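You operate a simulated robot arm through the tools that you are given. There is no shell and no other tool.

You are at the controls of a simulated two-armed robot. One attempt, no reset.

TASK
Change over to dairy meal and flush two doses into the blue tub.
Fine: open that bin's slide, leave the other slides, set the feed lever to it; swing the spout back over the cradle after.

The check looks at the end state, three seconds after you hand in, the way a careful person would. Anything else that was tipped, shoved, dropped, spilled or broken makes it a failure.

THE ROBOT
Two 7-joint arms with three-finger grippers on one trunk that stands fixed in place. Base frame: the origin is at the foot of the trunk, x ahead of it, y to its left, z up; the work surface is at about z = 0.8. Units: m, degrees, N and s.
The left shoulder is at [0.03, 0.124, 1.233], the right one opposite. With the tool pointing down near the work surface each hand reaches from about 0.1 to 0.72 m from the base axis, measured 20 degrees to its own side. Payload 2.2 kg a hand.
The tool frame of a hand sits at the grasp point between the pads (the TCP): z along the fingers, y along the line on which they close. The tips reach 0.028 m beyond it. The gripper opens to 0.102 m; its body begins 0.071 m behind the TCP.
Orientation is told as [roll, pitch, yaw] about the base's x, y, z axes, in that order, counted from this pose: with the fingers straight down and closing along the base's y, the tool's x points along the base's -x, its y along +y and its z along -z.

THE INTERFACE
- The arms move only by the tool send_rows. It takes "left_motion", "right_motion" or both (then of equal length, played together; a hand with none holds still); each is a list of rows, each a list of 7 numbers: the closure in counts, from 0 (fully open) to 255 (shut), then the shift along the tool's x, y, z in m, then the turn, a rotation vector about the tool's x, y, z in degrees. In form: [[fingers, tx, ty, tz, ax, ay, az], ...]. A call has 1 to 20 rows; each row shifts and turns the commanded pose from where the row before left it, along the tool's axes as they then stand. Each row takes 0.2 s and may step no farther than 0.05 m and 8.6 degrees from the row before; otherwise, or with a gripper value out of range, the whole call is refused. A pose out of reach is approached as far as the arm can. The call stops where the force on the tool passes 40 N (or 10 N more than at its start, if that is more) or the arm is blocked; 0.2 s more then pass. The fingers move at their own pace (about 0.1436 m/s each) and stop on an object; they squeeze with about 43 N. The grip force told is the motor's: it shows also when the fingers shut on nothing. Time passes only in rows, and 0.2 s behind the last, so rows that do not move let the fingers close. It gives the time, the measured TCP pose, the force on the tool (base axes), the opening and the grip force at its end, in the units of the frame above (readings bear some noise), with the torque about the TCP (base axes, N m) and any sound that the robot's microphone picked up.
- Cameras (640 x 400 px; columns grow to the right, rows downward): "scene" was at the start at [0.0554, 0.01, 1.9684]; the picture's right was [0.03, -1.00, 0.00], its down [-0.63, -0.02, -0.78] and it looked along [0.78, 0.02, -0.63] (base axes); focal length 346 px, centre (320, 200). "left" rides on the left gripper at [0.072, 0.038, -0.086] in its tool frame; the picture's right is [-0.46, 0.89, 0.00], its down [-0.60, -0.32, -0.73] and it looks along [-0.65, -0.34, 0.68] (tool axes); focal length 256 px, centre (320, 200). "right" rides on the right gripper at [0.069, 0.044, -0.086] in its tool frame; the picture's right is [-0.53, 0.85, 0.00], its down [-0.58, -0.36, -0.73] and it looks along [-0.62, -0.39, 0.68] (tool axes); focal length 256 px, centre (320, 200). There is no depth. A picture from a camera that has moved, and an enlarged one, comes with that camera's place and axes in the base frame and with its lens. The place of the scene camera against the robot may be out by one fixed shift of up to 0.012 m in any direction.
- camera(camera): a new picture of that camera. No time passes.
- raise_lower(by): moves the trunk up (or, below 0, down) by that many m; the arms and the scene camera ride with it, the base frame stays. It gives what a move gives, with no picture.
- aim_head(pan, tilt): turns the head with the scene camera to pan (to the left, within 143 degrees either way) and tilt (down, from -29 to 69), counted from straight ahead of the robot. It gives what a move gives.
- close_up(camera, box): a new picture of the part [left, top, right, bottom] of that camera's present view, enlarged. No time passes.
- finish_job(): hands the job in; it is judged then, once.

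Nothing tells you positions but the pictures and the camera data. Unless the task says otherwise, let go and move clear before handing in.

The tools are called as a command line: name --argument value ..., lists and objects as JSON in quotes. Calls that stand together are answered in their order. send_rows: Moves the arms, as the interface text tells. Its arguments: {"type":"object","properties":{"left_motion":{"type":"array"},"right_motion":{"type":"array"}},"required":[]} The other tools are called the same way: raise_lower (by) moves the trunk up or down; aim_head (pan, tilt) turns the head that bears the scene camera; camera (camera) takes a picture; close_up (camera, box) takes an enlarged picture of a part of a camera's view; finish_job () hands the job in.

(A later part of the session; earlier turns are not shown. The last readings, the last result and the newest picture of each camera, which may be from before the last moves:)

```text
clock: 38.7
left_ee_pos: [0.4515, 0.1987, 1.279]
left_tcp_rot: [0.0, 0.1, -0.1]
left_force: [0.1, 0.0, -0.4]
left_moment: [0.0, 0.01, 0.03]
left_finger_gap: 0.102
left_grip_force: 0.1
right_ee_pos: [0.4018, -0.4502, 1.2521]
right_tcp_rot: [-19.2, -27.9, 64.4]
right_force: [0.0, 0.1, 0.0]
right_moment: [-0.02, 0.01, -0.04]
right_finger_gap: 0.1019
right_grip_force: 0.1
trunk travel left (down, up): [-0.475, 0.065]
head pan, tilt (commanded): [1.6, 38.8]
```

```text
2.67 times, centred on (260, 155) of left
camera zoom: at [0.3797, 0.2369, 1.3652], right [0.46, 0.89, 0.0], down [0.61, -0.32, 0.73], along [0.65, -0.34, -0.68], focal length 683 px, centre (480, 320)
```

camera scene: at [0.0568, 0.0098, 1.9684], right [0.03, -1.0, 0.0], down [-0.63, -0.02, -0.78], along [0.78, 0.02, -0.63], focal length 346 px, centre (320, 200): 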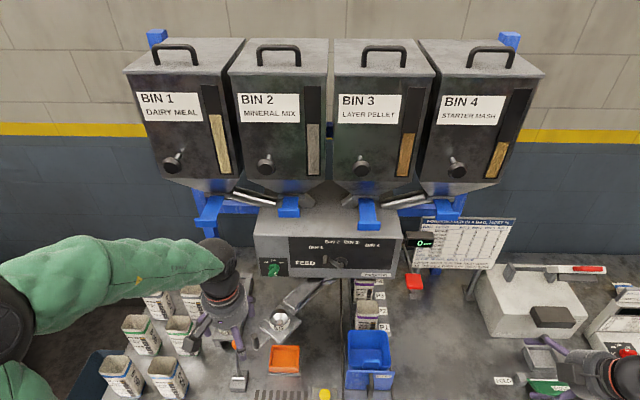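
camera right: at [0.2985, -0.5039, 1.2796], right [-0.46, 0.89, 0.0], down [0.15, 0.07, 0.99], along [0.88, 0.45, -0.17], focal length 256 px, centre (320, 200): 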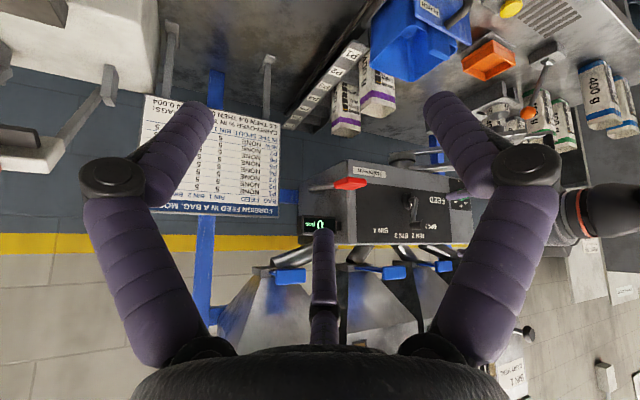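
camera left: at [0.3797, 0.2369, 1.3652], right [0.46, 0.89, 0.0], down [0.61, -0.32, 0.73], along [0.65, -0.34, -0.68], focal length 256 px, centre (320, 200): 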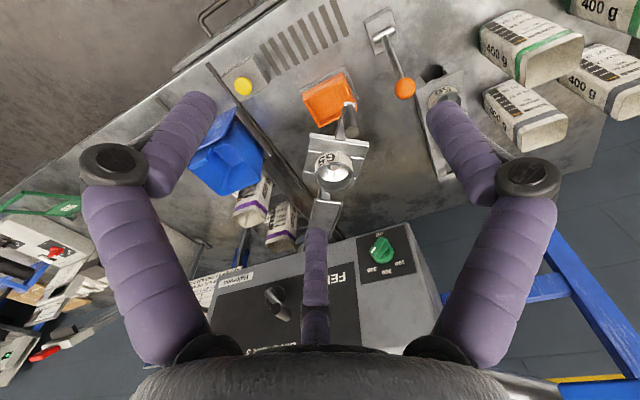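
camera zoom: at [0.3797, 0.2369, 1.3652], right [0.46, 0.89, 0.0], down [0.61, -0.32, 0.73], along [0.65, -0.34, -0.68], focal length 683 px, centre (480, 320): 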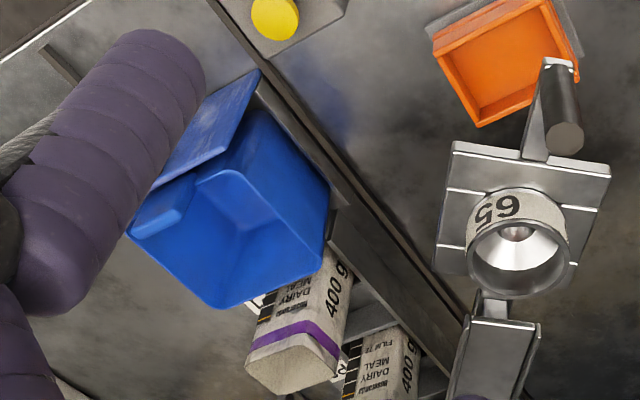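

The swing post stands at about (0.539, 0.195), from z 1.04 to 1.107. I'll move above it, pre-close the fingers a bit and yaw the hand so it can turn with the swing.

send_rows --left_motion '[[60, -0.0292, -0.0012, 0.0267, 0, 0, 0], [110, -0.0292, -0.0012, 0.0267, 0, 0, 0], [110, -0.0292, -0.0012, 0.0267, 0, 0, 0], [110, 0, 0, 0, 0, 0, 8], [110, 0, 0, 0, 0, 0, 8], [110, 0, 0, 0, 0, 0, 8], [110, 0, 0, 0, 0, 0, 8], [110, 0, 0, 0, 0, 0, 8]]'

camera --camera "left"

close_up --camera "scene" --box '[180, 240, 380, 400]'

```text
clock: 40.5
left_ee_pos: [0.503, 0.1755, 1.1893]
left_tcp_rot: [1.6, -0.2, -22.9]
left_force: [0.2, -0.6, -0.5]
left_moment: [-0.02, 0.01, -0.03]
left_finger_gap: 0.0578
left_grip_force: 0.0
left hand out of reach, approached as far as the arm can: row 5, 6, 7, 8
right_ee_pos: [0.401, -0.4485, 1.2542]
right_tcp_rot: [-19.5, -27.9, 64.3]
right_force: [-0.6, 0.0, 0.4]
right_moment: [-0.05, 0.01, 0.03]
right_finger_gap: 0.1017
right_grip_force: 0.0
trunk travel left (down, up): [-0.475, 0.065]
head pan, tilt (commanded): [1.6, 38.8]
```

```text
taken
camera left: at [0.4502, 0.2369, 1.2765], right [0.77, 0.63, 0.03], down [0.42, -0.54, 0.72], along [0.47, -0.55, -0.69], focal length 256 px, centre (320, 200)
```

left: 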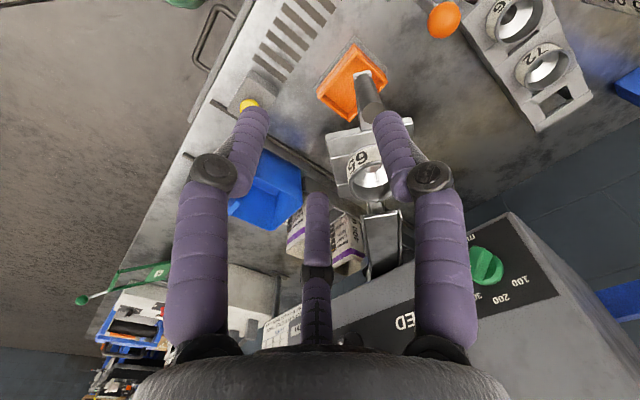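

```text
2.50 times, centred on (280, 320) of scene
camera zoom: at [0.0559, 0.01, 1.9685], right [0.03, -1.0, 0.0], down [-0.63, -0.02, -0.78], along [0.78, 0.02, -0.63], focal length 864 px, centre (420, -100)
```

zoom: 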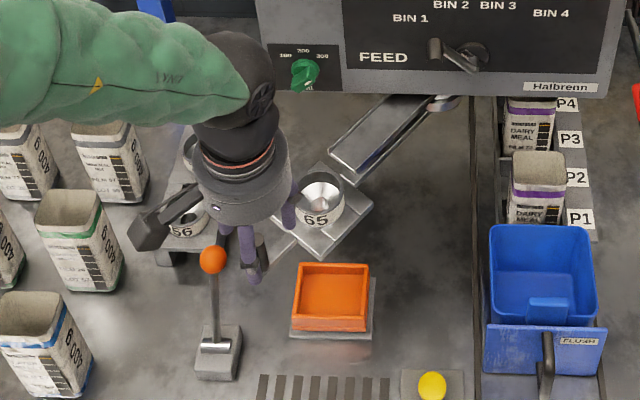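

That yaw is outside the left arm's reach here, so I'll turn back to zero yaw over the post.

send_rows --left_motion '[[110, 0, 0, 0, 0, 0, -8], [110, 0, 0, 0, 0, 0, -8], [110, 0, 0, 0, 0, 0, -8], [110, 0, 0, 0, 0, 0, -8], [110, 0, 0, 0, 0, 0, -8], [110, 0, 0, 0, 0, 0, 0]]'

camera --camera "left"

close_up --camera "scene" --box '[180, 240, 380, 400]'

```text
clock: 41.9
left_ee_pos: [0.5027, 0.1749, 1.1895]
left_tcp_rot: [0.9, -1.3, 17.3]
left_force: [0.2, -0.1, -0.1]
left_moment: [0.02, -0.02, 0.04]
left_finger_gap: 0.0582
left_grip_force: 0.1
right_ee_pos: [0.4015, -0.4498, 1.2534]
right_tcp_rot: [-19.4, -27.8, 64.4]
right_force: [0.3, 0.0, 0.2]
right_moment: [0.02, -0.01, 0.02]
right_finger_gap: 0.1022
right_grip_force: 0.1
trunk travel left (down, up): [-0.475, 0.065]
head pan, tilt (commanded): [1.6, 38.8]
```

```text
taken
camera left: at [0.4217, 0.1888, 1.2751], right [0.18, 0.98, 0.03], down [0.66, -0.14, 0.74], along [0.73, -0.12, -0.67], focal length 256 px, centre (320, 200)
```

left: 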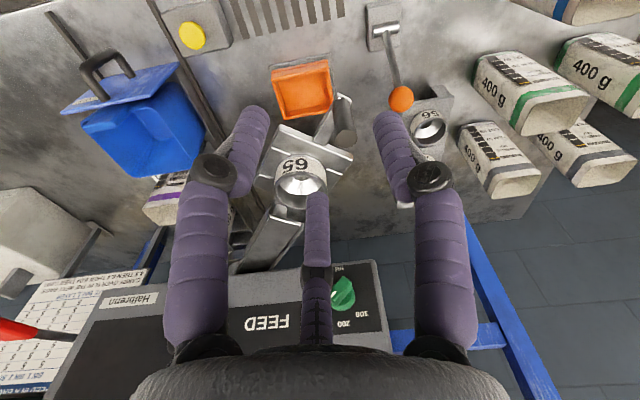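

```text
2.50 times, centred on (280, 320) of scene
camera zoom: at [0.0553, 0.0099, 1.9685], right [0.03, -1.0, 0.0], down [-0.63, -0.02, -0.78], along [0.78, 0.02, -0.63], focal length 864 px, centre (420, -100)
```

zoom: 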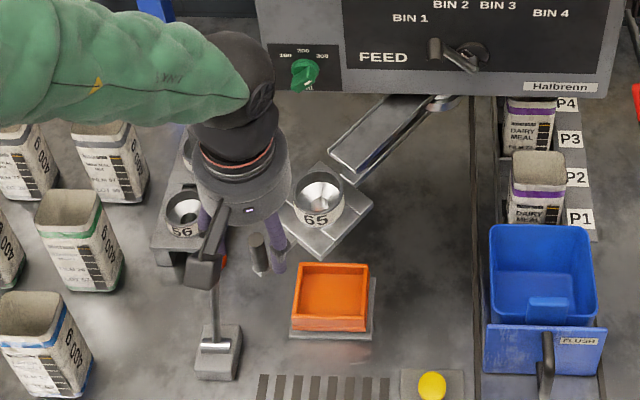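

The hand is near the post with about 17° yaw. I'll align over the post at zero yaw before descending.

send_rows --left_motion '[[110, -0.0403, 0.0086, 0, 0, 0, 0], [110, 0, 0, 0, 0, 0, 8.5], [110, 0, 0, 0, 0.9, 1.3, 8.2]]'

camera --camera "left"

close_up --camera "scene" --box '[180, 240, 380, 400]'

```text
clock: 42.7
left_ee_pos: [0.5399, 0.1968, 1.1914]
left_tcp_rot: [0.3, 0.4, 0.5]
left_force: [0.6, 1.5, 0.1]
left_moment: [-0.01, 0.02, 0.02]
left_finger_gap: 0.0581
left_grip_force: 0.1
right_ee_pos: [0.4008, -0.4495, 1.2541]
right_tcp_rot: [-19.4, -27.9, 64.4]
right_force: [0.2, -0.2, -0.1]
right_moment: [0.04, 0.01, 0.02]
right_finger_gap: 0.1022
right_grip_force: 0.0
trunk travel left (down, up): [-0.475, 0.065]
head pan, tilt (commanded): [1.6, 38.8]
```

```text
taken
camera left: at [0.4683, 0.2335, 1.2775], right [0.46, 0.89, 0.0], down [0.61, -0.32, 0.72], along [0.64, -0.33, -0.69], focal length 256 px, centre (320, 200)
```

left: 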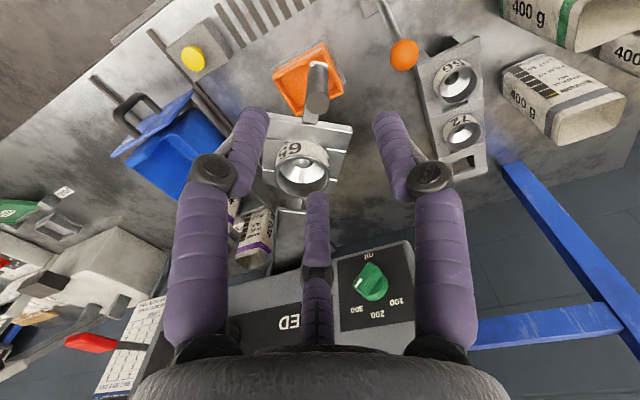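

```text
2.50 times, centred on (280, 320) of scene
camera zoom: at [0.0557, 0.0102, 1.9685], right [0.03, -1.0, 0.0], down [-0.63, -0.02, -0.78], along [0.78, 0.02, -0.63], focal length 864 px, centre (420, -100)
```

zoom: 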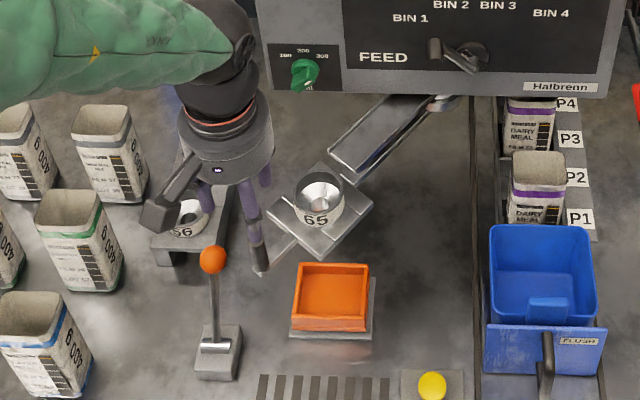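

The post is exactly on the hand's axis with its top at about z 1.11. I'll descend around it and close.

send_rows --left_motion '[[110, 0, -0.001, 0.035, 0, 0, 0], [110, 0, 0, 0.035, 0, 0, 0], [110, 0, 0, 0.026, 0, 0, 0]]'

camera --camera "left"

close_up --camera "scene" --box '[180, 240, 380, 400]'

```text
clock: 43.5
left_ee_pos: [0.5399, 0.1958, 1.0938]
left_tcp_rot: [0.3, 0.4, 0.5]
left_force: [0.3, 0.6, -0.3]
left_moment: [-0.03, 0.0, -0.01]
left_finger_gap: 0.0577
left_grip_force: 0.1
right_ee_pos: [0.4021, -0.4498, 1.253]
right_tcp_rot: [-19.4, -28.0, 64.5]
right_force: [0.1, 0.1, -0.1]
right_moment: [-0.01, 0.01, 0.0]
right_finger_gap: 0.1018
right_grip_force: 0.0
trunk travel left (down, up): [-0.475, 0.065]
head pan, tilt (commanded): [1.6, 38.8]
```

```text
taken
camera left: at [0.4673, 0.2332, 1.1806], right [0.46, 0.89, 0.0], down [0.61, -0.32, 0.73], along [0.65, -0.33, -0.69], focal length 256 px, centre (320, 200)
```

left: 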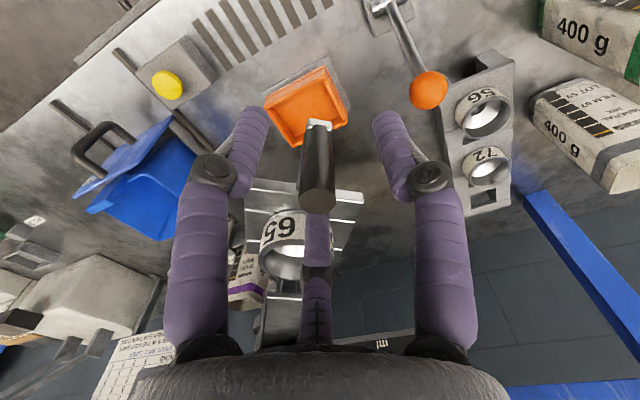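

```text
2.50 times, centred on (280, 320) of scene
camera zoom: at [0.0555, 0.0098, 1.9685], right [0.03, -1.0, 0.0], down [-0.63, -0.02, -0.78], along [0.78, 0.02, -0.63], focal length 864 px, centre (420, -100)
```

zoom: 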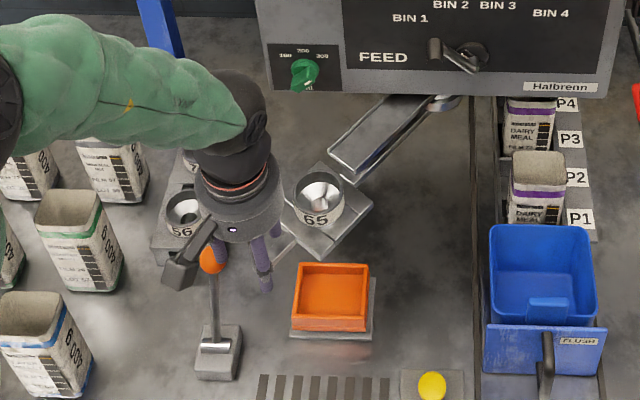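

The post is well inside the fingers. I'll lower 8 mm more and close on it.

send_rows --left_motion '[[110, 0, 0, 0.008, 0, 0, 0], [170, 0, 0, 0, 0, 0, 0], [210, 0, 0, 0, 0, 0, 0], [255, 0, 0, 0, 0, 0, 0], [255, 0, 0, 0, 0, 0, 0]]'

camera --camera "left"

```text
clock: 44.7
left_ee_pos: [0.5432, 0.194, 1.0872]
left_tcp_rot: [0.3, 0.1, 0.5]
left_force: [20.0, -14.9, 0.5]
left_moment: [-0.6, -0.56, 0.11]
left_finger_gap: 0.0185
left_grip_force: 42.7
right_ee_pos: [0.4038, -0.4518, 1.2517]
right_tcp_rot: [-19.2, -27.9, 64.3]
right_force: [-0.1, 0.0, 0.1]
right_moment: [0.03, 0.01, -0.01]
right_finger_gap: 0.1019
right_grip_force: 0.0
trunk travel left (down, up): [-0.475, 0.065]
head pan, tilt (commanded): [1.6, 38.8]
```

```text
taken
camera left: at [0.4711, 0.2305, 1.1734], right [0.46, 0.89, 0.0], down [0.61, -0.32, 0.73], along [0.65, -0.33, -0.69], focal length 256 px, centre (320, 200)
```

left: 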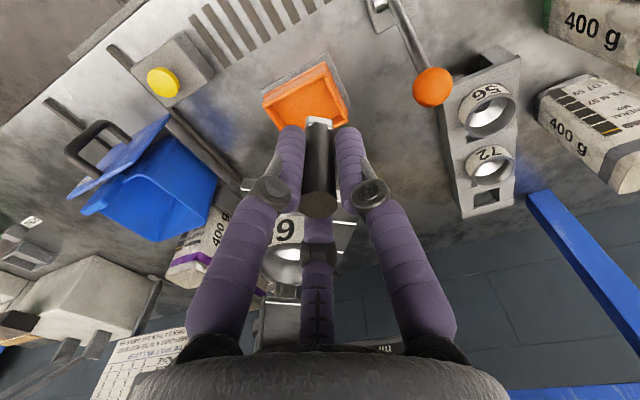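

Gripped at 18.5 mm; the side force shows the post sits 3-4 mm closer to the pivot than I assumed. I'll relax that offset and swing a first 10° to check the arc.

send_rows --left_motion '[[255, -0.0033, -0.0018, 0, 0, 0, 0], [255, 0.0086, -0.01, 0, 0, 0, 0], [255, 0.0086, -0.0101, 0, 0, 0, 0], [255, 0.0077, -0.0108, 0, 0, 0, 0], [255, 0.0077, -0.0108, 0, 0, 0, 0]]'

close_up --camera "scene" --box '[180, 240, 400, 400]'

```text
clock: 45.9
left_ee_pos: [0.5147, 0.1487, 1.0867]
left_tcp_rot: [0.3, 0.0, 0.4]
left_force: [25.6, -14.6, 3.9]
left_moment: [-0.35, -0.38, 0.11]
left_finger_gap: 0.0178
left_grip_force: 43.0
right_ee_pos: [0.4046, -0.4516, 1.2514]
right_tcp_rot: [-19.2, -28.0, 64.3]
right_force: [-0.5, 0.6, 0.7]
right_moment: [0.0, 0.02, -0.04]
right_finger_gap: 0.1022
right_grip_force: 0.1
trunk travel left (down, up): [-0.475, 0.065]
head pan, tilt (commanded): [1.6, 38.8]
```

```text
2.50 times, centred on (290, 320) of scene
camera zoom: at [0.0599, 0.0066, 1.9683], right [0.03, -1.0, 0.0], down [-0.63, -0.02, -0.78], along [0.78, 0.02, -0.63], focal length 864 px, centre (395, -100)
```

zoom: 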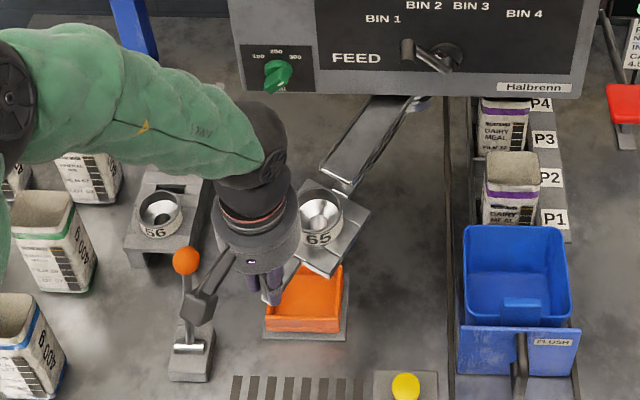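

The spout swings freely; the path is a slightly tighter circle (radius about 0.29 about (0.768, 0.005)). I'll resync the command to the measured position and continue 15°.

send_rows --left_motion '[[255, -0.0041, -0.0036, 0, 0, 0, 0], [255, 0.0054, -0.0114, 0, 0, 0, 0], [255, 0.0054, -0.0114, 0, 0, 0, 0], [255, 0.0048, -0.0117, 0, 0, 0, 0], [255, 0.0048, -0.0117, 0, 0, 0, 0], [255, 0.0037, -0.0122, 0, 0, 0, 0], [255, 0.0037, -0.0121, 0, 0, 0, 0]]'

close_up --camera "scene" --box '[180, 240, 400, 400]'

```text
clock: 47.5
left_ee_pos: [0.4862, 0.0748, 1.0865]
left_tcp_rot: [0.4, 0.6, 0.5]
left_force: [11.6, -3.6, 0.4]
left_moment: [0.13, -0.44, 0.15]
left_finger_gap: 0.0173
left_grip_force: 43.6
right_ee_pos: [0.4032, -0.4517, 1.2514]
right_tcp_rot: [-19.4, -27.9, 64.5]
right_force: [-0.5, -0.8, -0.4]
right_moment: [0.02, 0.0, -0.03]
right_finger_gap: 0.1019
right_grip_force: 0.0
trunk travel left (down, up): [-0.475, 0.065]
head pan, tilt (commanded): [1.6, 38.8]
```

```text
2.50 times, centred on (290, 320) of scene
camera zoom: at [0.0574, 0.0087, 1.9683], right [0.03, -1.0, 0.0], down [-0.63, -0.02, -0.78], along [0.78, 0.02, -0.63], focal length 864 px, centre (395, -100)
```

zoom: 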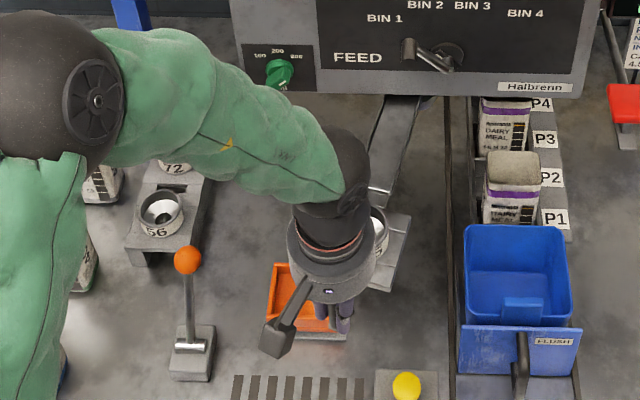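

Tracking well with low force; the spout is now pointing nearly straight at the robot. Continuing another 20°.

send_rows --left_motion '[[255, 0.0004, -0.0027, 0, 0, 0, 0], [255, 0.003, -0.0133, 0, 0, 0, 0], [255, 0.003, -0.0133, 0, 0, 0, 0], [255, 0.0017, -0.0129, 0, 0, 0, 0], [255, 0.0017, -0.0129, 0, 0, 0, 0], [255, 0.0006, -0.0131, 0, 0, 0, 0], [255, 0.0005, -0.013, 0, 0, 0, 0], [255, -0.0005, -0.013, 0, 0, 0, 0], [255, -0.0006, -0.0131, 0, 0, 0, 0]]'

close_up --camera "scene" --box '[200, 240, 420, 400]'

```text
clock: 49.5
left_ee_pos: [0.4787, -0.0306, 1.0861]
left_tcp_rot: [0.3, 0.4, 0.4]
left_force: [13.2, 1.6, 1.9]
left_moment: [0.06, -0.47, 0.19]
left_finger_gap: 0.0175
left_grip_force: 43.1
right_ee_pos: [0.4024, -0.4495, 1.2524]
right_tcp_rot: [-19.3, -27.9, 64.5]
right_force: [0.4, -1.1, -0.3]
right_moment: [0.03, 0.01, 0.01]
right_finger_gap: 0.102
right_grip_force: 0.0
trunk travel left (down, up): [-0.475, 0.065]
head pan, tilt (commanded): [1.6, 38.8]
```

```text
2.50 times, centred on (310, 320) of scene
camera zoom: at [0.0575, 0.0095, 1.9684], right [0.03, -1.0, 0.0], down [-0.63, -0.02, -0.78], along [0.78, 0.02, -0.63], focal length 864 px, centre (345, -100)
```

zoom: 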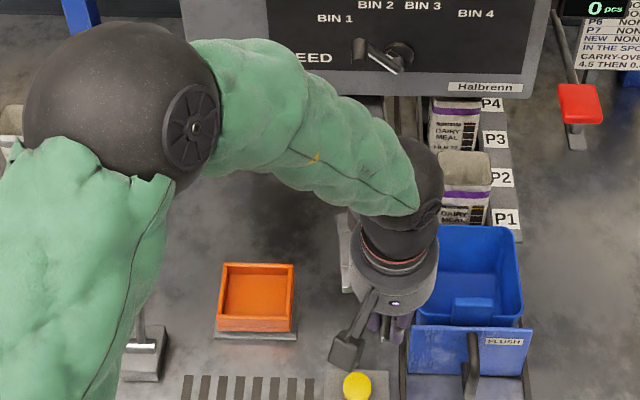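

The four measured points fit a circle about (0.796, 0.0) with radius 0.319. The tub should be under the funnel at about 36-38° to the right. Continuing 20° more.

send_rows --left_motion '[[255, -0.0016, -0.0015, 0, 0, 0, 0], [255, -0.002, -0.0137, 0, 0, 0, 0], [255, -0.0021, -0.0137, 0, 0, 0, 0], [255, -0.0031, -0.0135, 0, 0, 0, 0], [255, -0.0032, -0.0136, 0, 0, 0, 0], [255, -0.0043, -0.0132, 0, 0, 0, 0], [255, -0.0043, -0.0132, 0, 0, 0, 0], [255, -0.0054, -0.0128, 0, 0, 0, 0], [255, -0.0054, -0.0128, 0, 0, 0, 0]]'

camera --camera "scene"

close_up --camera "scene" --box '[220, 240, 440, 400]'

camera --camera "right"

```text
clock: 51.5
left_ee_pos: [0.511, -0.139, 1.0848]
left_tcp_rot: [0.4, 0.5, 0.4]
left_force: [3.0, 1.3, 3.3]
left_moment: [0.11, -0.34, 0.1]
left_finger_gap: 0.0176
left_grip_force: 42.9
right_ee_pos: [0.4022, -0.4496, 1.2548]
right_tcp_rot: [-19.5, -27.9, 64.5]
right_force: [-0.1, -0.4, -0.3]
right_moment: [0.01, -0.02, 0.0]
right_finger_gap: 0.1022
right_grip_force: 0.1
trunk travel left (down, up): [-0.475, 0.065]
head pan, tilt (commanded): [1.6, 38.8]
```

```text
taken
camera scene: at [0.0556, 0.0096, 1.9684], right [0.03, -1.0, 0.0], down [-0.63, -0.02, -0.78], along [0.78, 0.02, -0.63], focal length 346 px, centre (320, 200)
```

scene: 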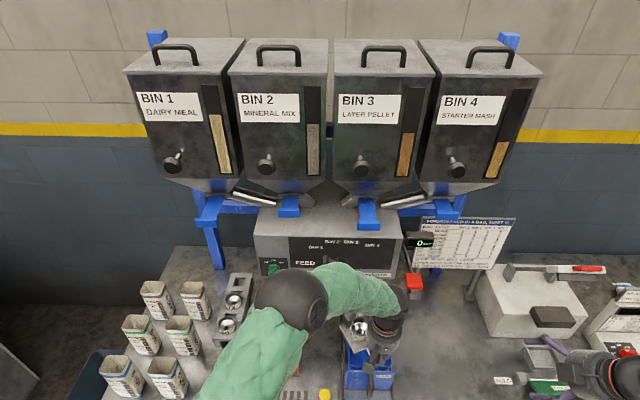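

```text
2.50 times, centred on (330, 320) of scene
camera zoom: at [0.0556, 0.0096, 1.9684], right [0.03, -1.0, 0.0], down [-0.63, -0.02, -0.78], along [0.78, 0.02, -0.63], focal length 864 px, centre (295, -100)
```

zoom: 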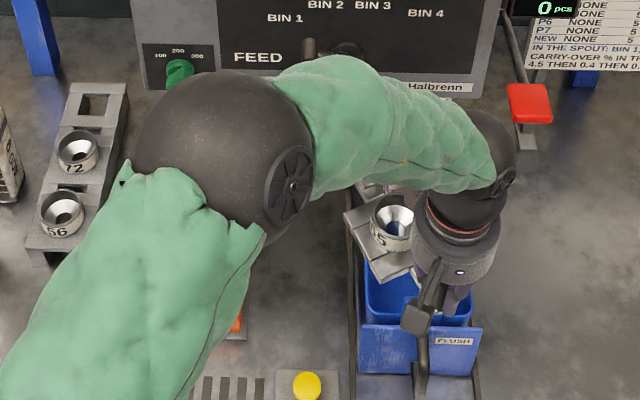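

```text
taken
camera right: at [0.2987, -0.5038, 1.2796], right [-0.46, 0.89, 0.0], down [0.15, 0.07, 0.99], along [0.88, 0.45, -0.17], focal length 256 px, centre (320, 200)
```

right: 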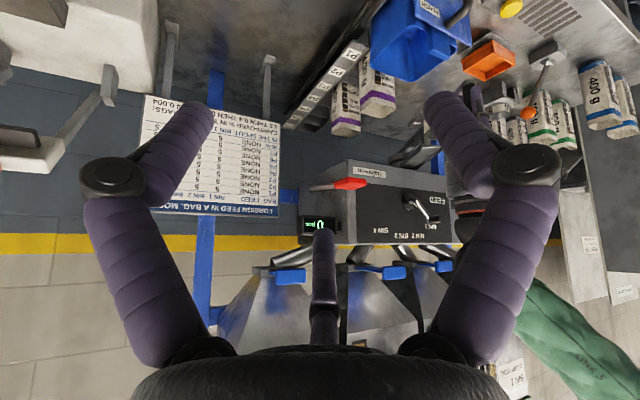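

The spout is nearly over the tub with low forces. I'll go about 8° more in smaller steps, watching for a stop.

send_rows --left_motion '[[255, -0.0012, -0.001, 0, 0, 0, 0], [255, -0.0048, -0.01, 0, 0, 0, 0], [255, -0.0048, -0.01, 0, 0, 0, 0], [255, -0.0059, -0.0094, 0, 0, 0, 0], [255, -0.0059, -0.0094, 0, 0, 0, 0], [255, 0, 0, 0, 0, 0, 0]]'

close_up --camera "scene" --box '[300, 240, 440, 400]'

camera --camera "left"

```text
clock: 52.9
left_ee_pos: [0.534, -0.1778, 1.0849]
left_tcp_rot: [0.3, 0.3, 0.4]
left_force: [7.1, 3.9, 2.4]
left_moment: [0.05, -0.47, -0.06]
left_finger_gap: 0.0173
left_grip_force: 42.8
right_ee_pos: [0.4024, -0.4491, 1.2532]
right_tcp_rot: [-19.2, -27.9, 64.4]
right_force: [0.0, 0.3, 0.0]
right_moment: [0.01, -0.01, -0.03]
right_finger_gap: 0.102
right_grip_force: 0.1
trunk travel left (down, up): [-0.475, 0.065]
head pan, tilt (commanded): [1.6, 38.8]
```

```text
2.50 times, centred on (370, 320) of scene
camera zoom: at [0.0563, 0.0104, 1.9685], right [0.03, -1.0, 0.0], down [-0.63, -0.02, -0.78], along [0.78, 0.02, -0.63], focal length 864 px, centre (195, -100)
```

zoom: 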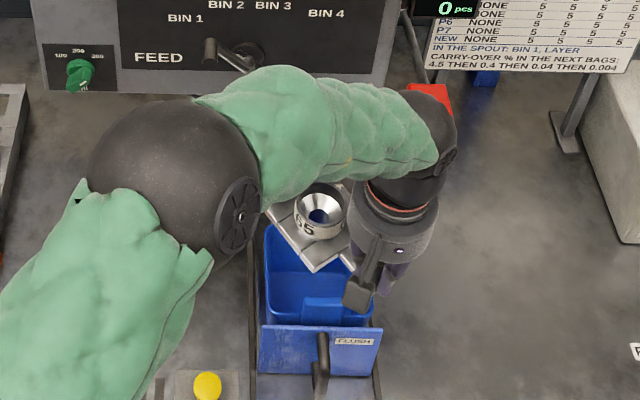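

```text
taken
camera left: at [0.4617, -0.1405, 1.1718], right [0.46, 0.89, 0.0], down [0.61, -0.32, 0.73], along [0.65, -0.33, -0.69], focal length 256 px, centre (320, 200)
```

left: 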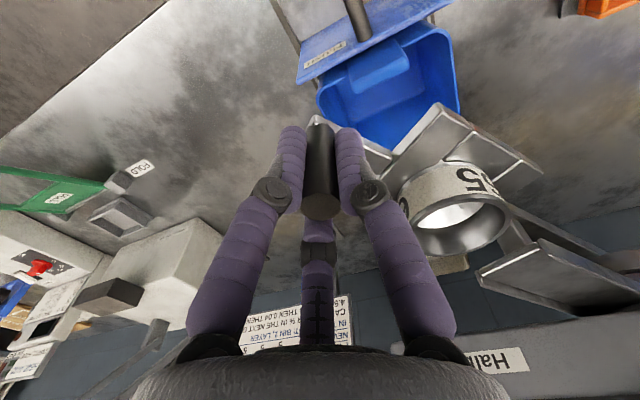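

The funnel is already over the tub (blue shows through the hole). I'll nudge a little farther to centre it or find the stop.

send_rows --left_motion '[[255, -0.0063, -0.009, 0, 0, 0, 0], [255, -0.0065, -0.009, 0, 0, 0, 0], [255, 0, 0, 0, 0, 0, 0]]'

camera --camera "left"

close_up --camera "scene" --box '[300, 240, 440, 400]'

```text
clock: 53.7
left_ee_pos: [0.5457, -0.1947, 1.0845]
left_tcp_rot: [0.3, 0.4, 0.4]
left_force: [6.8, 7.7, 9.1]
left_moment: [0.44, -0.17, 0.02]
left_finger_gap: 0.0175
left_grip_force: 43.1
right_ee_pos: [0.4026, -0.4496, 1.2535]
right_tcp_rot: [-19.4, -27.9, 64.4]
right_force: [0.5, -0.8, 0.3]
right_moment: [0.05, 0.0, -0.01]
right_finger_gap: 0.102
right_grip_force: 0.0
trunk travel left (down, up): [-0.475, 0.065]
head pan, tilt (commanded): [1.6, 38.8]
```

```text
taken
camera left: at [0.4741, -0.157, 1.1718], right [0.46, 0.89, 0.0], down [0.61, -0.32, 0.73], along [0.65, -0.33, -0.69], focal length 256 px, centre (320, 200)
```

left: 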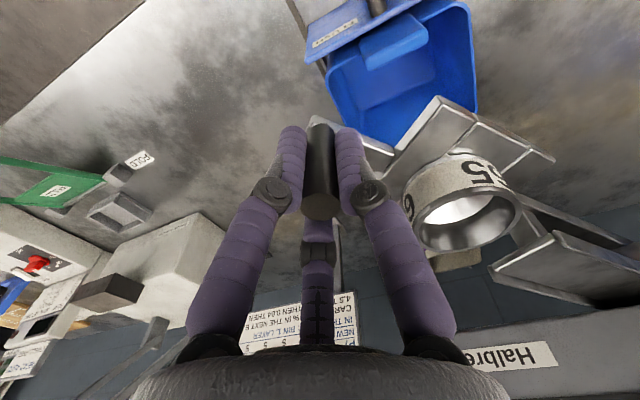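

```text
2.50 times, centred on (370, 320) of scene
camera zoom: at [0.0558, 0.0114, 1.9685], right [0.03, -1.0, 0.0], down [-0.63, -0.02, -0.78], along [0.78, 0.02, -0.63], focal length 864 px, centre (195, -100)
```

zoom: 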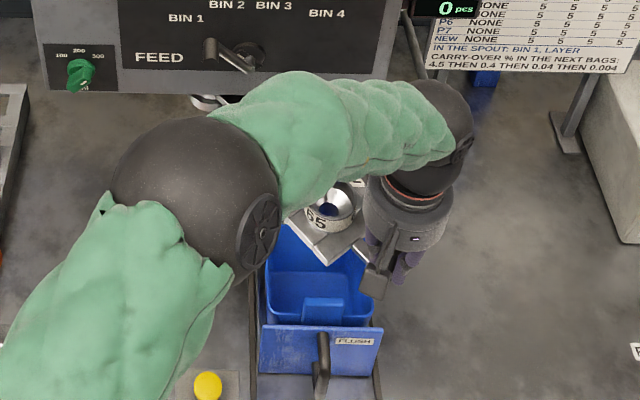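

The funnel axis is at about (0.62, -0.136) over the tub (x 0.56-0.66, y -0.19 to -0.07). I'll back 2° to centre it, release the post and lift away.

send_rows --left_motion '[[255, 0.0055, 0.0075, 0, 0, 0, 0], [255, 0, 0, 0, 0, 0, 0], [200, 0, 0, 0, 0, 0, 0], [150, 0, 0, 0, 0, 0, 0], [110, 0, 0, 0, 0, 0, 0], [110, 0, 0, 0, 0, 0, 0], [110, 0, 0, -0.03, 0, 0, 0], [110, 0, 0, -0.04, 0, 0, 0], [110, 0, 0, -0.04, 0, 0, 0], [110, 0, 0, -0.02, 0, 0, 0]]'

camera --camera "left"

```text
clock: 55.9
left_ee_pos: [0.5407, -0.189, 1.2163]
left_tcp_rot: [0.2, 0.5, 0.3]
left_force: [0.4, 0.3, 0.3]
left_moment: [0.02, -0.02, -0.02]
left_finger_gap: 0.058
left_grip_force: 0.1
right_ee_pos: [0.4019, -0.4505, 1.2531]
right_tcp_rot: [-19.3, -27.9, 64.4]
right_force: [0.0, -0.4, 0.6]
right_moment: [0.01, -0.04, -0.01]
right_finger_gap: 0.1021
right_grip_force: 0.1
trunk travel left (down, up): [-0.475, 0.065]
head pan, tilt (commanded): [1.6, 38.8]
```

```text
taken
camera left: at [0.4693, -0.1527, 1.3027], right [0.46, 0.89, 0.0], down [0.61, -0.32, 0.72], along [0.64, -0.33, -0.69], focal length 256 px, centre (320, 200)
```

left: 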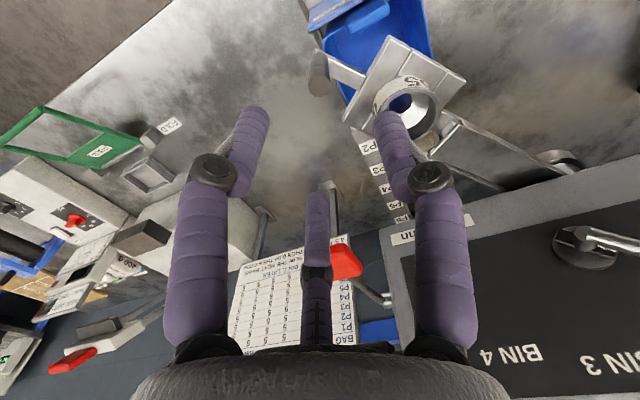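

The spout stays put over the tub after release. I'll move the left hand away to the left to clear space, then check the spout in the scene.

send_rows --left_motion '[[60, 0.0156, 0.0444, -0.0033, 0, 0, 0], [0, 0.0156, 0.0444, -0.0033, 0, 0, 0], [0, 0.0156, 0.0444, -0.0033, 0, 0, 0], [0, 0.0156, 0.0444, -0.0033, 0, 0, 0], [0, 0.0156, 0.0444, -0.0033, 0, 0, 0], [0, 0.0156, 0.0444, -0.0033, 0, 0, 0], [0, 0.0156, 0.0444, -0.0033, 0, 0, 0], [0, 0.0156, 0.0444, -0.0033, 0, 0, 0], [0, 0.0156, 0.0444, -0.0033, 0, 0, 0]]'

camera --camera "scene"

close_up --camera "scene" --box '[300, 230, 460, 400]'

camera --camera "right"

camera --camera "left"

```text
clock: 57.9
left_ee_pos: [0.3959, 0.2105, 1.2491]
left_tcp_rot: [0.2, 0.5, 0.4]
left_force: [0.3, 0.3, -0.3]
left_moment: [0.0, -0.05, 0.01]
left_finger_gap: 0.1019
left_grip_force: 0.1
right_ee_pos: [0.4003, -0.4493, 1.2538]
right_tcp_rot: [-19.4, -27.9, 64.4]
right_force: [0.3, -0.1, 0.2]
right_moment: [0.01, -0.03, 0.0]
right_finger_gap: 0.1019
right_grip_force: 0.1
trunk travel left (down, up): [-0.475, 0.065]
head pan, tilt (commanded): [1.6, 38.8]
```

```text
taken
camera scene: at [0.0537, 0.0118, 1.9685], right [0.03, -1.0, 0.0], down [-0.63, -0.02, -0.78], along [0.78, 0.02, -0.63], focal length 346 px, centre (320, 200)
```

scene: 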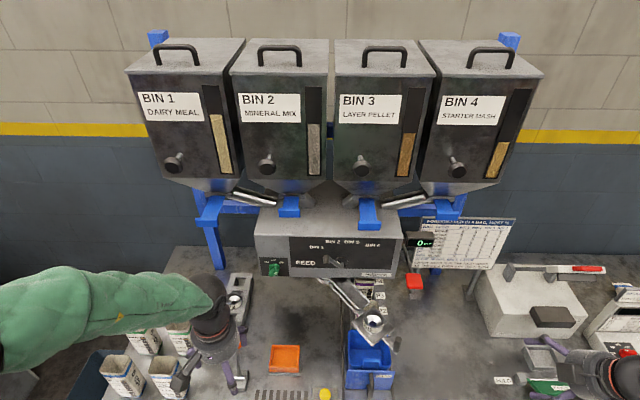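

```text
2.35 times, centred on (380, 315) of scene
camera zoom: at [0.0537, 0.0118, 1.9685], right [0.03, -1.0, 0.0], down [-0.63, -0.02, -0.78], along [0.78, 0.02, -0.63], focal length 813 px, centre (179, -71)
```

zoom: 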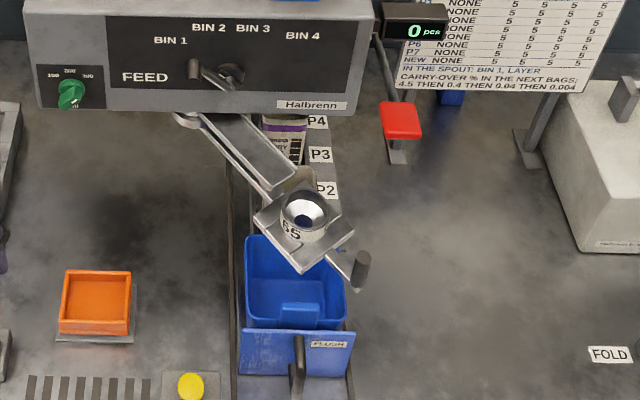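

```text
taken
camera right: at [0.2973, -0.5025, 1.2806], right [-0.46, 0.89, 0.0], down [0.15, 0.07, 0.99], along [0.88, 0.45, -0.16], focal length 256 px, centre (320, 200)
```

right: 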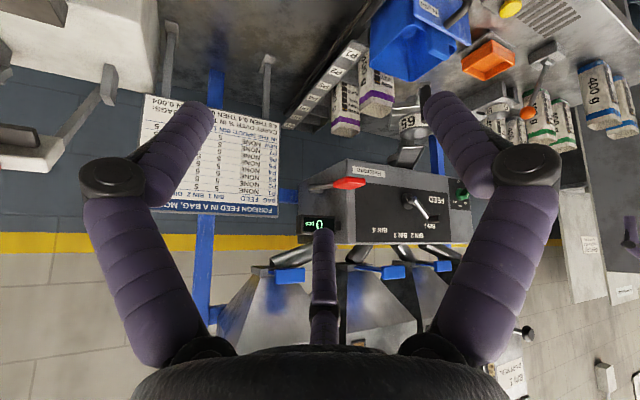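

```text
taken
camera left: at [0.3239, 0.2481, 1.336], right [0.46, 0.89, 0.0], down [0.61, -0.32, 0.73], along [0.65, -0.33, -0.69], focal length 256 px, centre (320, 200)
```

left: 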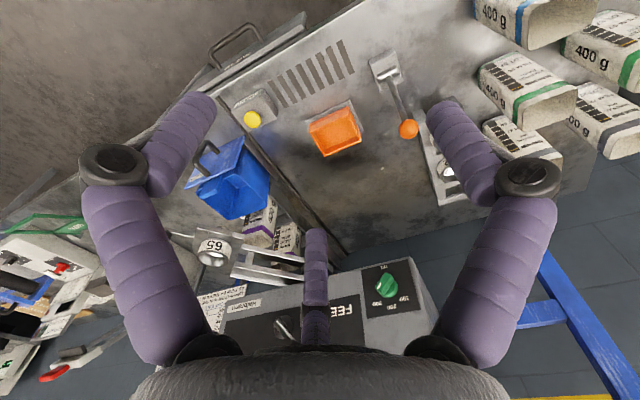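

The spout sits over the tub with the post clear, and the counter reads 0. Next is the red dosing handle at about (0.688, -0.239, 1.171). I'll bring the right hand, fingers shut, in from the right-rear and look at it before pressing.

send_rows --right_motion '[[120, -0.0346, -0.016, 0.0209, 0, 0, 0], [255, -0.0346, -0.016, 0.0209, 0, 0, 0], [255, -0.0346, -0.016, 0.0209, 0, 0, 0], [255, -0.0346, -0.016, 0.0209, 0, 0, 0], [255, -0.0346, -0.016, 0.0209, 0, 0, 0], [255, 0, 0, 0, 3.2, -5.1, 0], [255, 0, 0, 0, 3.2, -5.1, 0]]'

camera --camera "right"

close_up --camera "scene" --box '[340, 210, 520, 340]'

```text
clock: 59.5
left_ee_pos: [0.3979, 0.2109, 1.2486]
left_tcp_rot: [0.3, 0.4, 0.4]
left_force: [0.1, -0.4, 0.6]
left_moment: [0.03, 0.0, 0.0]
left_finger_gap: 0.1021
left_grip_force: 0.1
right_ee_pos: [0.5811, -0.3282, 1.2713]
right_tcp_rot: [-28.6, -37.2, 69.3]
right_force: [0.4, 0.5, -0.5]
right_moment: [0.0, 0.03, -0.02]
right_finger_gap: 0.0021
right_grip_force: 31.1
trunk travel left (down, up): [-0.475, 0.065]
head pan, tilt (commanded): [1.6, 38.8]
```

```text
taken
camera right: at [0.476, -0.3839, 1.2737], right [-0.46, 0.89, 0.0], down [-0.04, -0.02, 1.0], along [0.89, 0.46, 0.05], focal length 256 px, centre (320, 200)
```

right: 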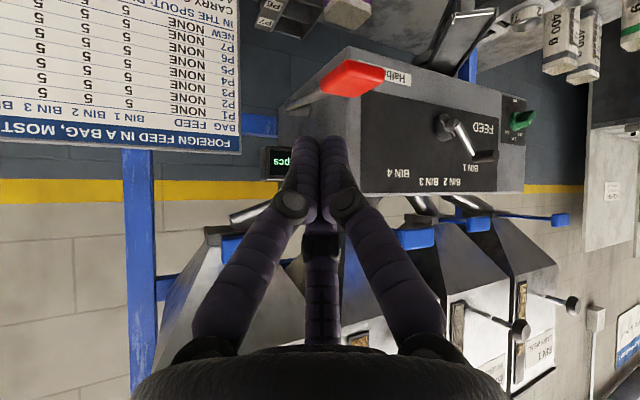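

```text
3.08 times, centred on (430, 275) of scene
camera zoom: at [0.0551, 0.0101, 1.9685], right [0.03, -1.0, 0.0], down [-0.63, -0.02, -0.78], along [0.78, 0.02, -0.63], focal length 1063 px, centre (-18, -31)
```

zoom: 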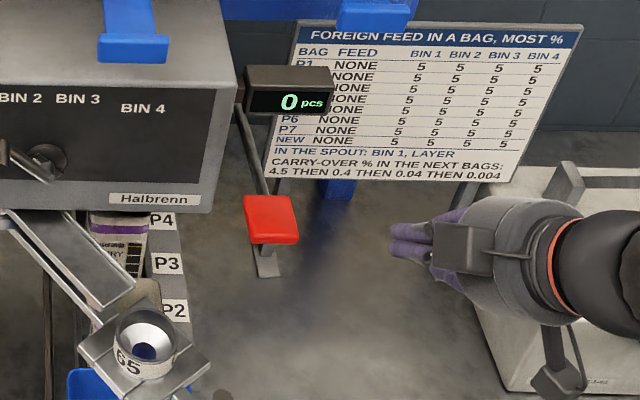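

close_up --camera "right" --box '[250, 30, 430, 200]'

close_up --camera "scene" --box '[390, 225, 450, 300]'

close_up --camera "left" --box '[130, 180, 330, 320]'

```text
2.35 times, centred on (340, 115) of right
camera zoom: at [0.476, -0.3839, 1.2737], right [-0.46, 0.89, 0.0], down [-0.04, -0.02, 1.0], along [0.89, 0.46, 0.05], focal length 602 px, centre (273, 400)
```

zoom: 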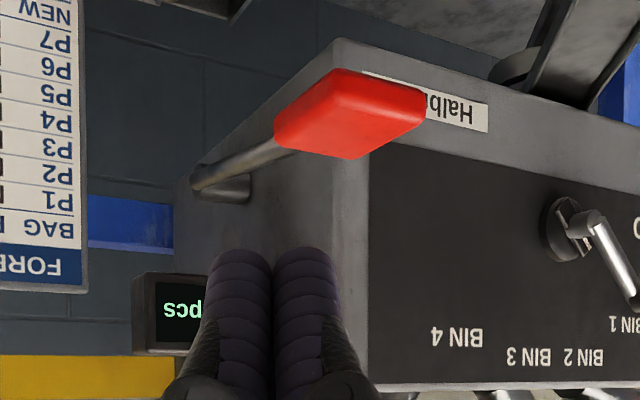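

```text
5.33 times, centred on (420, 262) of scene
camera zoom: at [0.0551, 0.0101, 1.9685], right [0.03, -1.0, 0.0], down [-0.63, -0.02, -0.78], along [0.78, 0.02, -0.63], focal length 1843 px, centre (-213, -133)
```

zoom: 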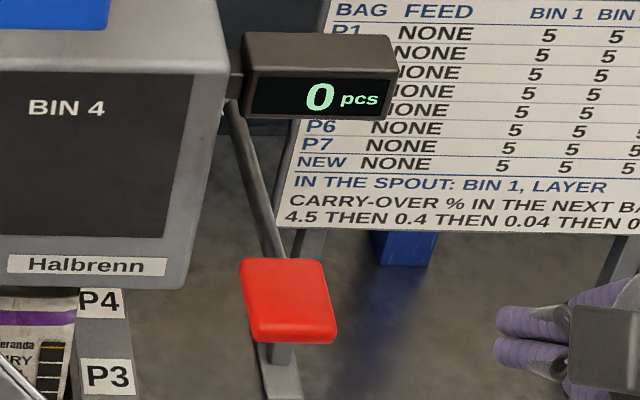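

```text
2.86 times, centred on (230, 250) of left
camera zoom: at [0.325, 0.2468, 1.336], right [0.46, 0.89, 0.0], down [0.61, -0.32, 0.73], along [0.65, -0.33, -0.69], focal length 731 px, centre (577, 57)
```

zoom: 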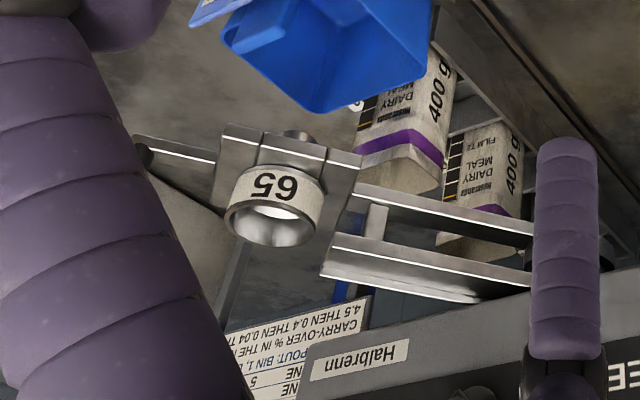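

The handle centre is about (0.673, -0.249, 1.176). I'll place the closed fingertips a couple of centimetres above it.

send_rows --right_motion '[[255, -0.0155, 0.0011, 0.0327, 0, 0, 0], [255, -0.0155, 0.0011, 0.0327, 0, 0, 0], [255, -0.0155, 0.0011, 0.0327, 0, 0, 0]]'

camera --camera "right"

close_up --camera "scene" --box '[360, 220, 480, 310]'

```text
clock: 60.3
left_ee_pos: [0.398, 0.21, 1.2494]
left_tcp_rot: [0.3, 0.5, 0.4]
left_force: [1.1, 0.5, 0.4]
left_moment: [-0.03, 0.06, -0.02]
left_finger_gap: 0.1019
left_grip_force: 0.0
right_ee_pos: [0.6563, -0.2599, 1.2298]
right_tcp_rot: [-28.4, -37.2, 69.2]
right_force: [0.0, 1.0, -0.7]
right_moment: [0.02, 0.01, -0.01]
right_finger_gap: 0.0019
right_grip_force: 31.9
trunk travel left (down, up): [-0.475, 0.065]
head pan, tilt (commanded): [1.6, 38.8]
```

```text
taken
camera right: at [0.55, -0.3154, 1.2314], right [-0.46, 0.89, 0.0], down [-0.04, -0.02, 1.0], along [0.89, 0.46, 0.04], focal length 256 px, centre (320, 200)
```

right: 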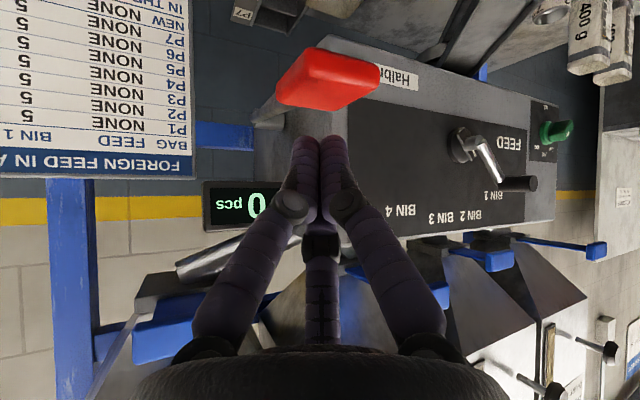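

```text
4.44 times, centred on (420, 265) of scene
camera zoom: at [0.0569, 0.0104, 1.9684], right [0.03, -1.0, 0.0], down [-0.63, -0.02, -0.78], along [0.78, 0.02, -0.63], focal length 1536 px, centre (-124, -89)
```

zoom: 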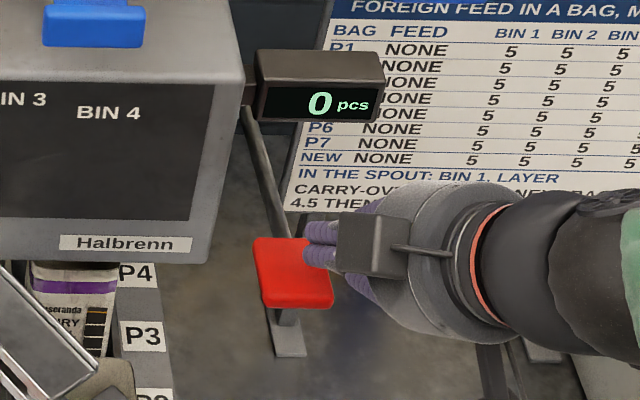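

The fingertips are right over the red handle. I'll press down in small steps and watch force and the counter.

send_rows --right_motion '[[255, 0.0061, 0.0038, 0.007, 0, 0, 0], [255, 0.0061, 0.0038, 0.007, 0, 0, 0], [255, 0.0061, 0.0038, 0.007, 0, 0, 0], [255, 0.0061, 0.0038, 0.007, 0, 0, 0]]'

close_up --camera "scene" --box '[360, 220, 480, 310]'

camera --camera "right"

```text
clock: 61.3
left_ee_pos: [0.3975, 0.2087, 1.2496]
left_tcp_rot: [0.3, 0.3, 0.3]
left_force: [0.4, 0.1, -0.6]
left_moment: [-0.01, 0.01, 0.0]
left_finger_gap: 0.1019
left_grip_force: 0.1
right_ee_pos: [0.6549, -0.2608, 1.189]
right_tcp_rot: [-28.4, -37.3, 69.2]
right_force: [0.7, 0.7, 1.4]
right_moment: [0.01, -0.02, 0.0]
right_finger_gap: 0.0018
right_grip_force: 31.7
trunk travel left (down, up): [-0.475, 0.065]
head pan, tilt (commanded): [1.6, 38.8]
```

```text
4.44 times, centred on (420, 265) of scene
camera zoom: at [0.0555, 0.0099, 1.9685], right [0.03, -1.0, 0.0], down [-0.63, -0.02, -0.78], along [0.78, 0.02, -0.63], focal length 1536 px, centre (-124, -89)
```

zoom: 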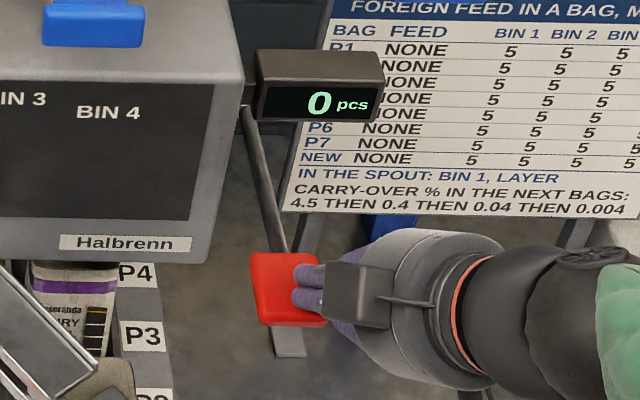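

```text
taken
camera right: at [0.5488, -0.3155, 1.1908], right [-0.46, 0.89, 0.0], down [-0.04, -0.02, 1.0], along [0.89, 0.46, 0.04], focal length 256 px, centre (320, 200)
```

right: 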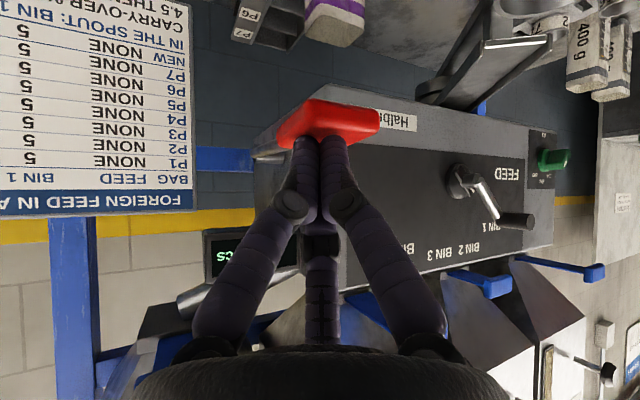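

The handle moves down with the fingertips with almost no resistance. I'll continue the press.

send_rows --right_motion '[[255, 0.0061, 0.0038, 0.007, 0, 0, 0], [255, 0.0061, 0.0038, 0.007, 0, 0, 0], [255, 0.0061, 0.0038, 0.007, 0, 0, 0]]'

close_up --camera "scene" --box '[340, 220, 480, 330]'

camera --camera "right"

```text
clock: 62.1
left_ee_pos: [0.3966, 0.2099, 1.2497]
left_tcp_rot: [0.3, 0.3, 0.4]
left_force: [0.6, -0.4, -0.4]
left_moment: [0.01, 0.04, 0.0]
left_finger_gap: 0.1019
left_grip_force: 0.1
right_ee_pos: [0.653, -0.2609, 1.1586]
right_tcp_rot: [-28.4, -37.2, 69.3]
right_force: [-0.5, 0.6, 1.5]
right_moment: [-0.01, 0.01, 0.04]
right_finger_gap: 0.0021
right_grip_force: 31.3
trunk travel left (down, up): [-0.475, 0.065]
head pan, tilt (commanded): [1.6, 38.8]
```

```text
3.64 times, centred on (410, 275) of scene
camera zoom: at [0.0551, 0.01, 1.9685], right [0.03, -1.0, 0.0], down [-0.63, -0.02, -0.78], along [0.78, 0.02, -0.63], focal length 1257 px, centre (-7, -73)
```

zoom: 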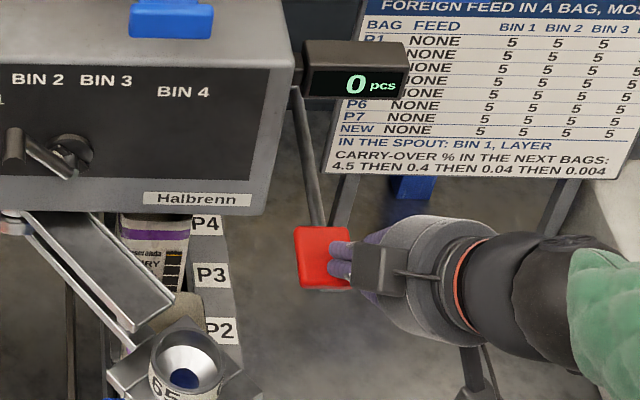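

```text
taken
camera right: at [0.5482, -0.3159, 1.1606], right [-0.46, 0.89, 0.0], down [-0.04, -0.02, 1.0], along [0.89, 0.46, 0.04], focal length 256 px, centre (320, 200)
```

right: 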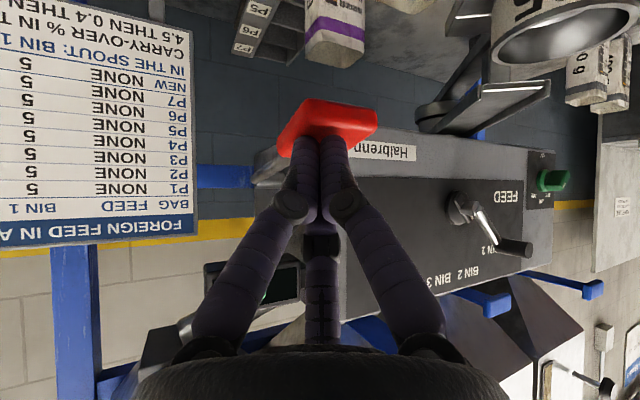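

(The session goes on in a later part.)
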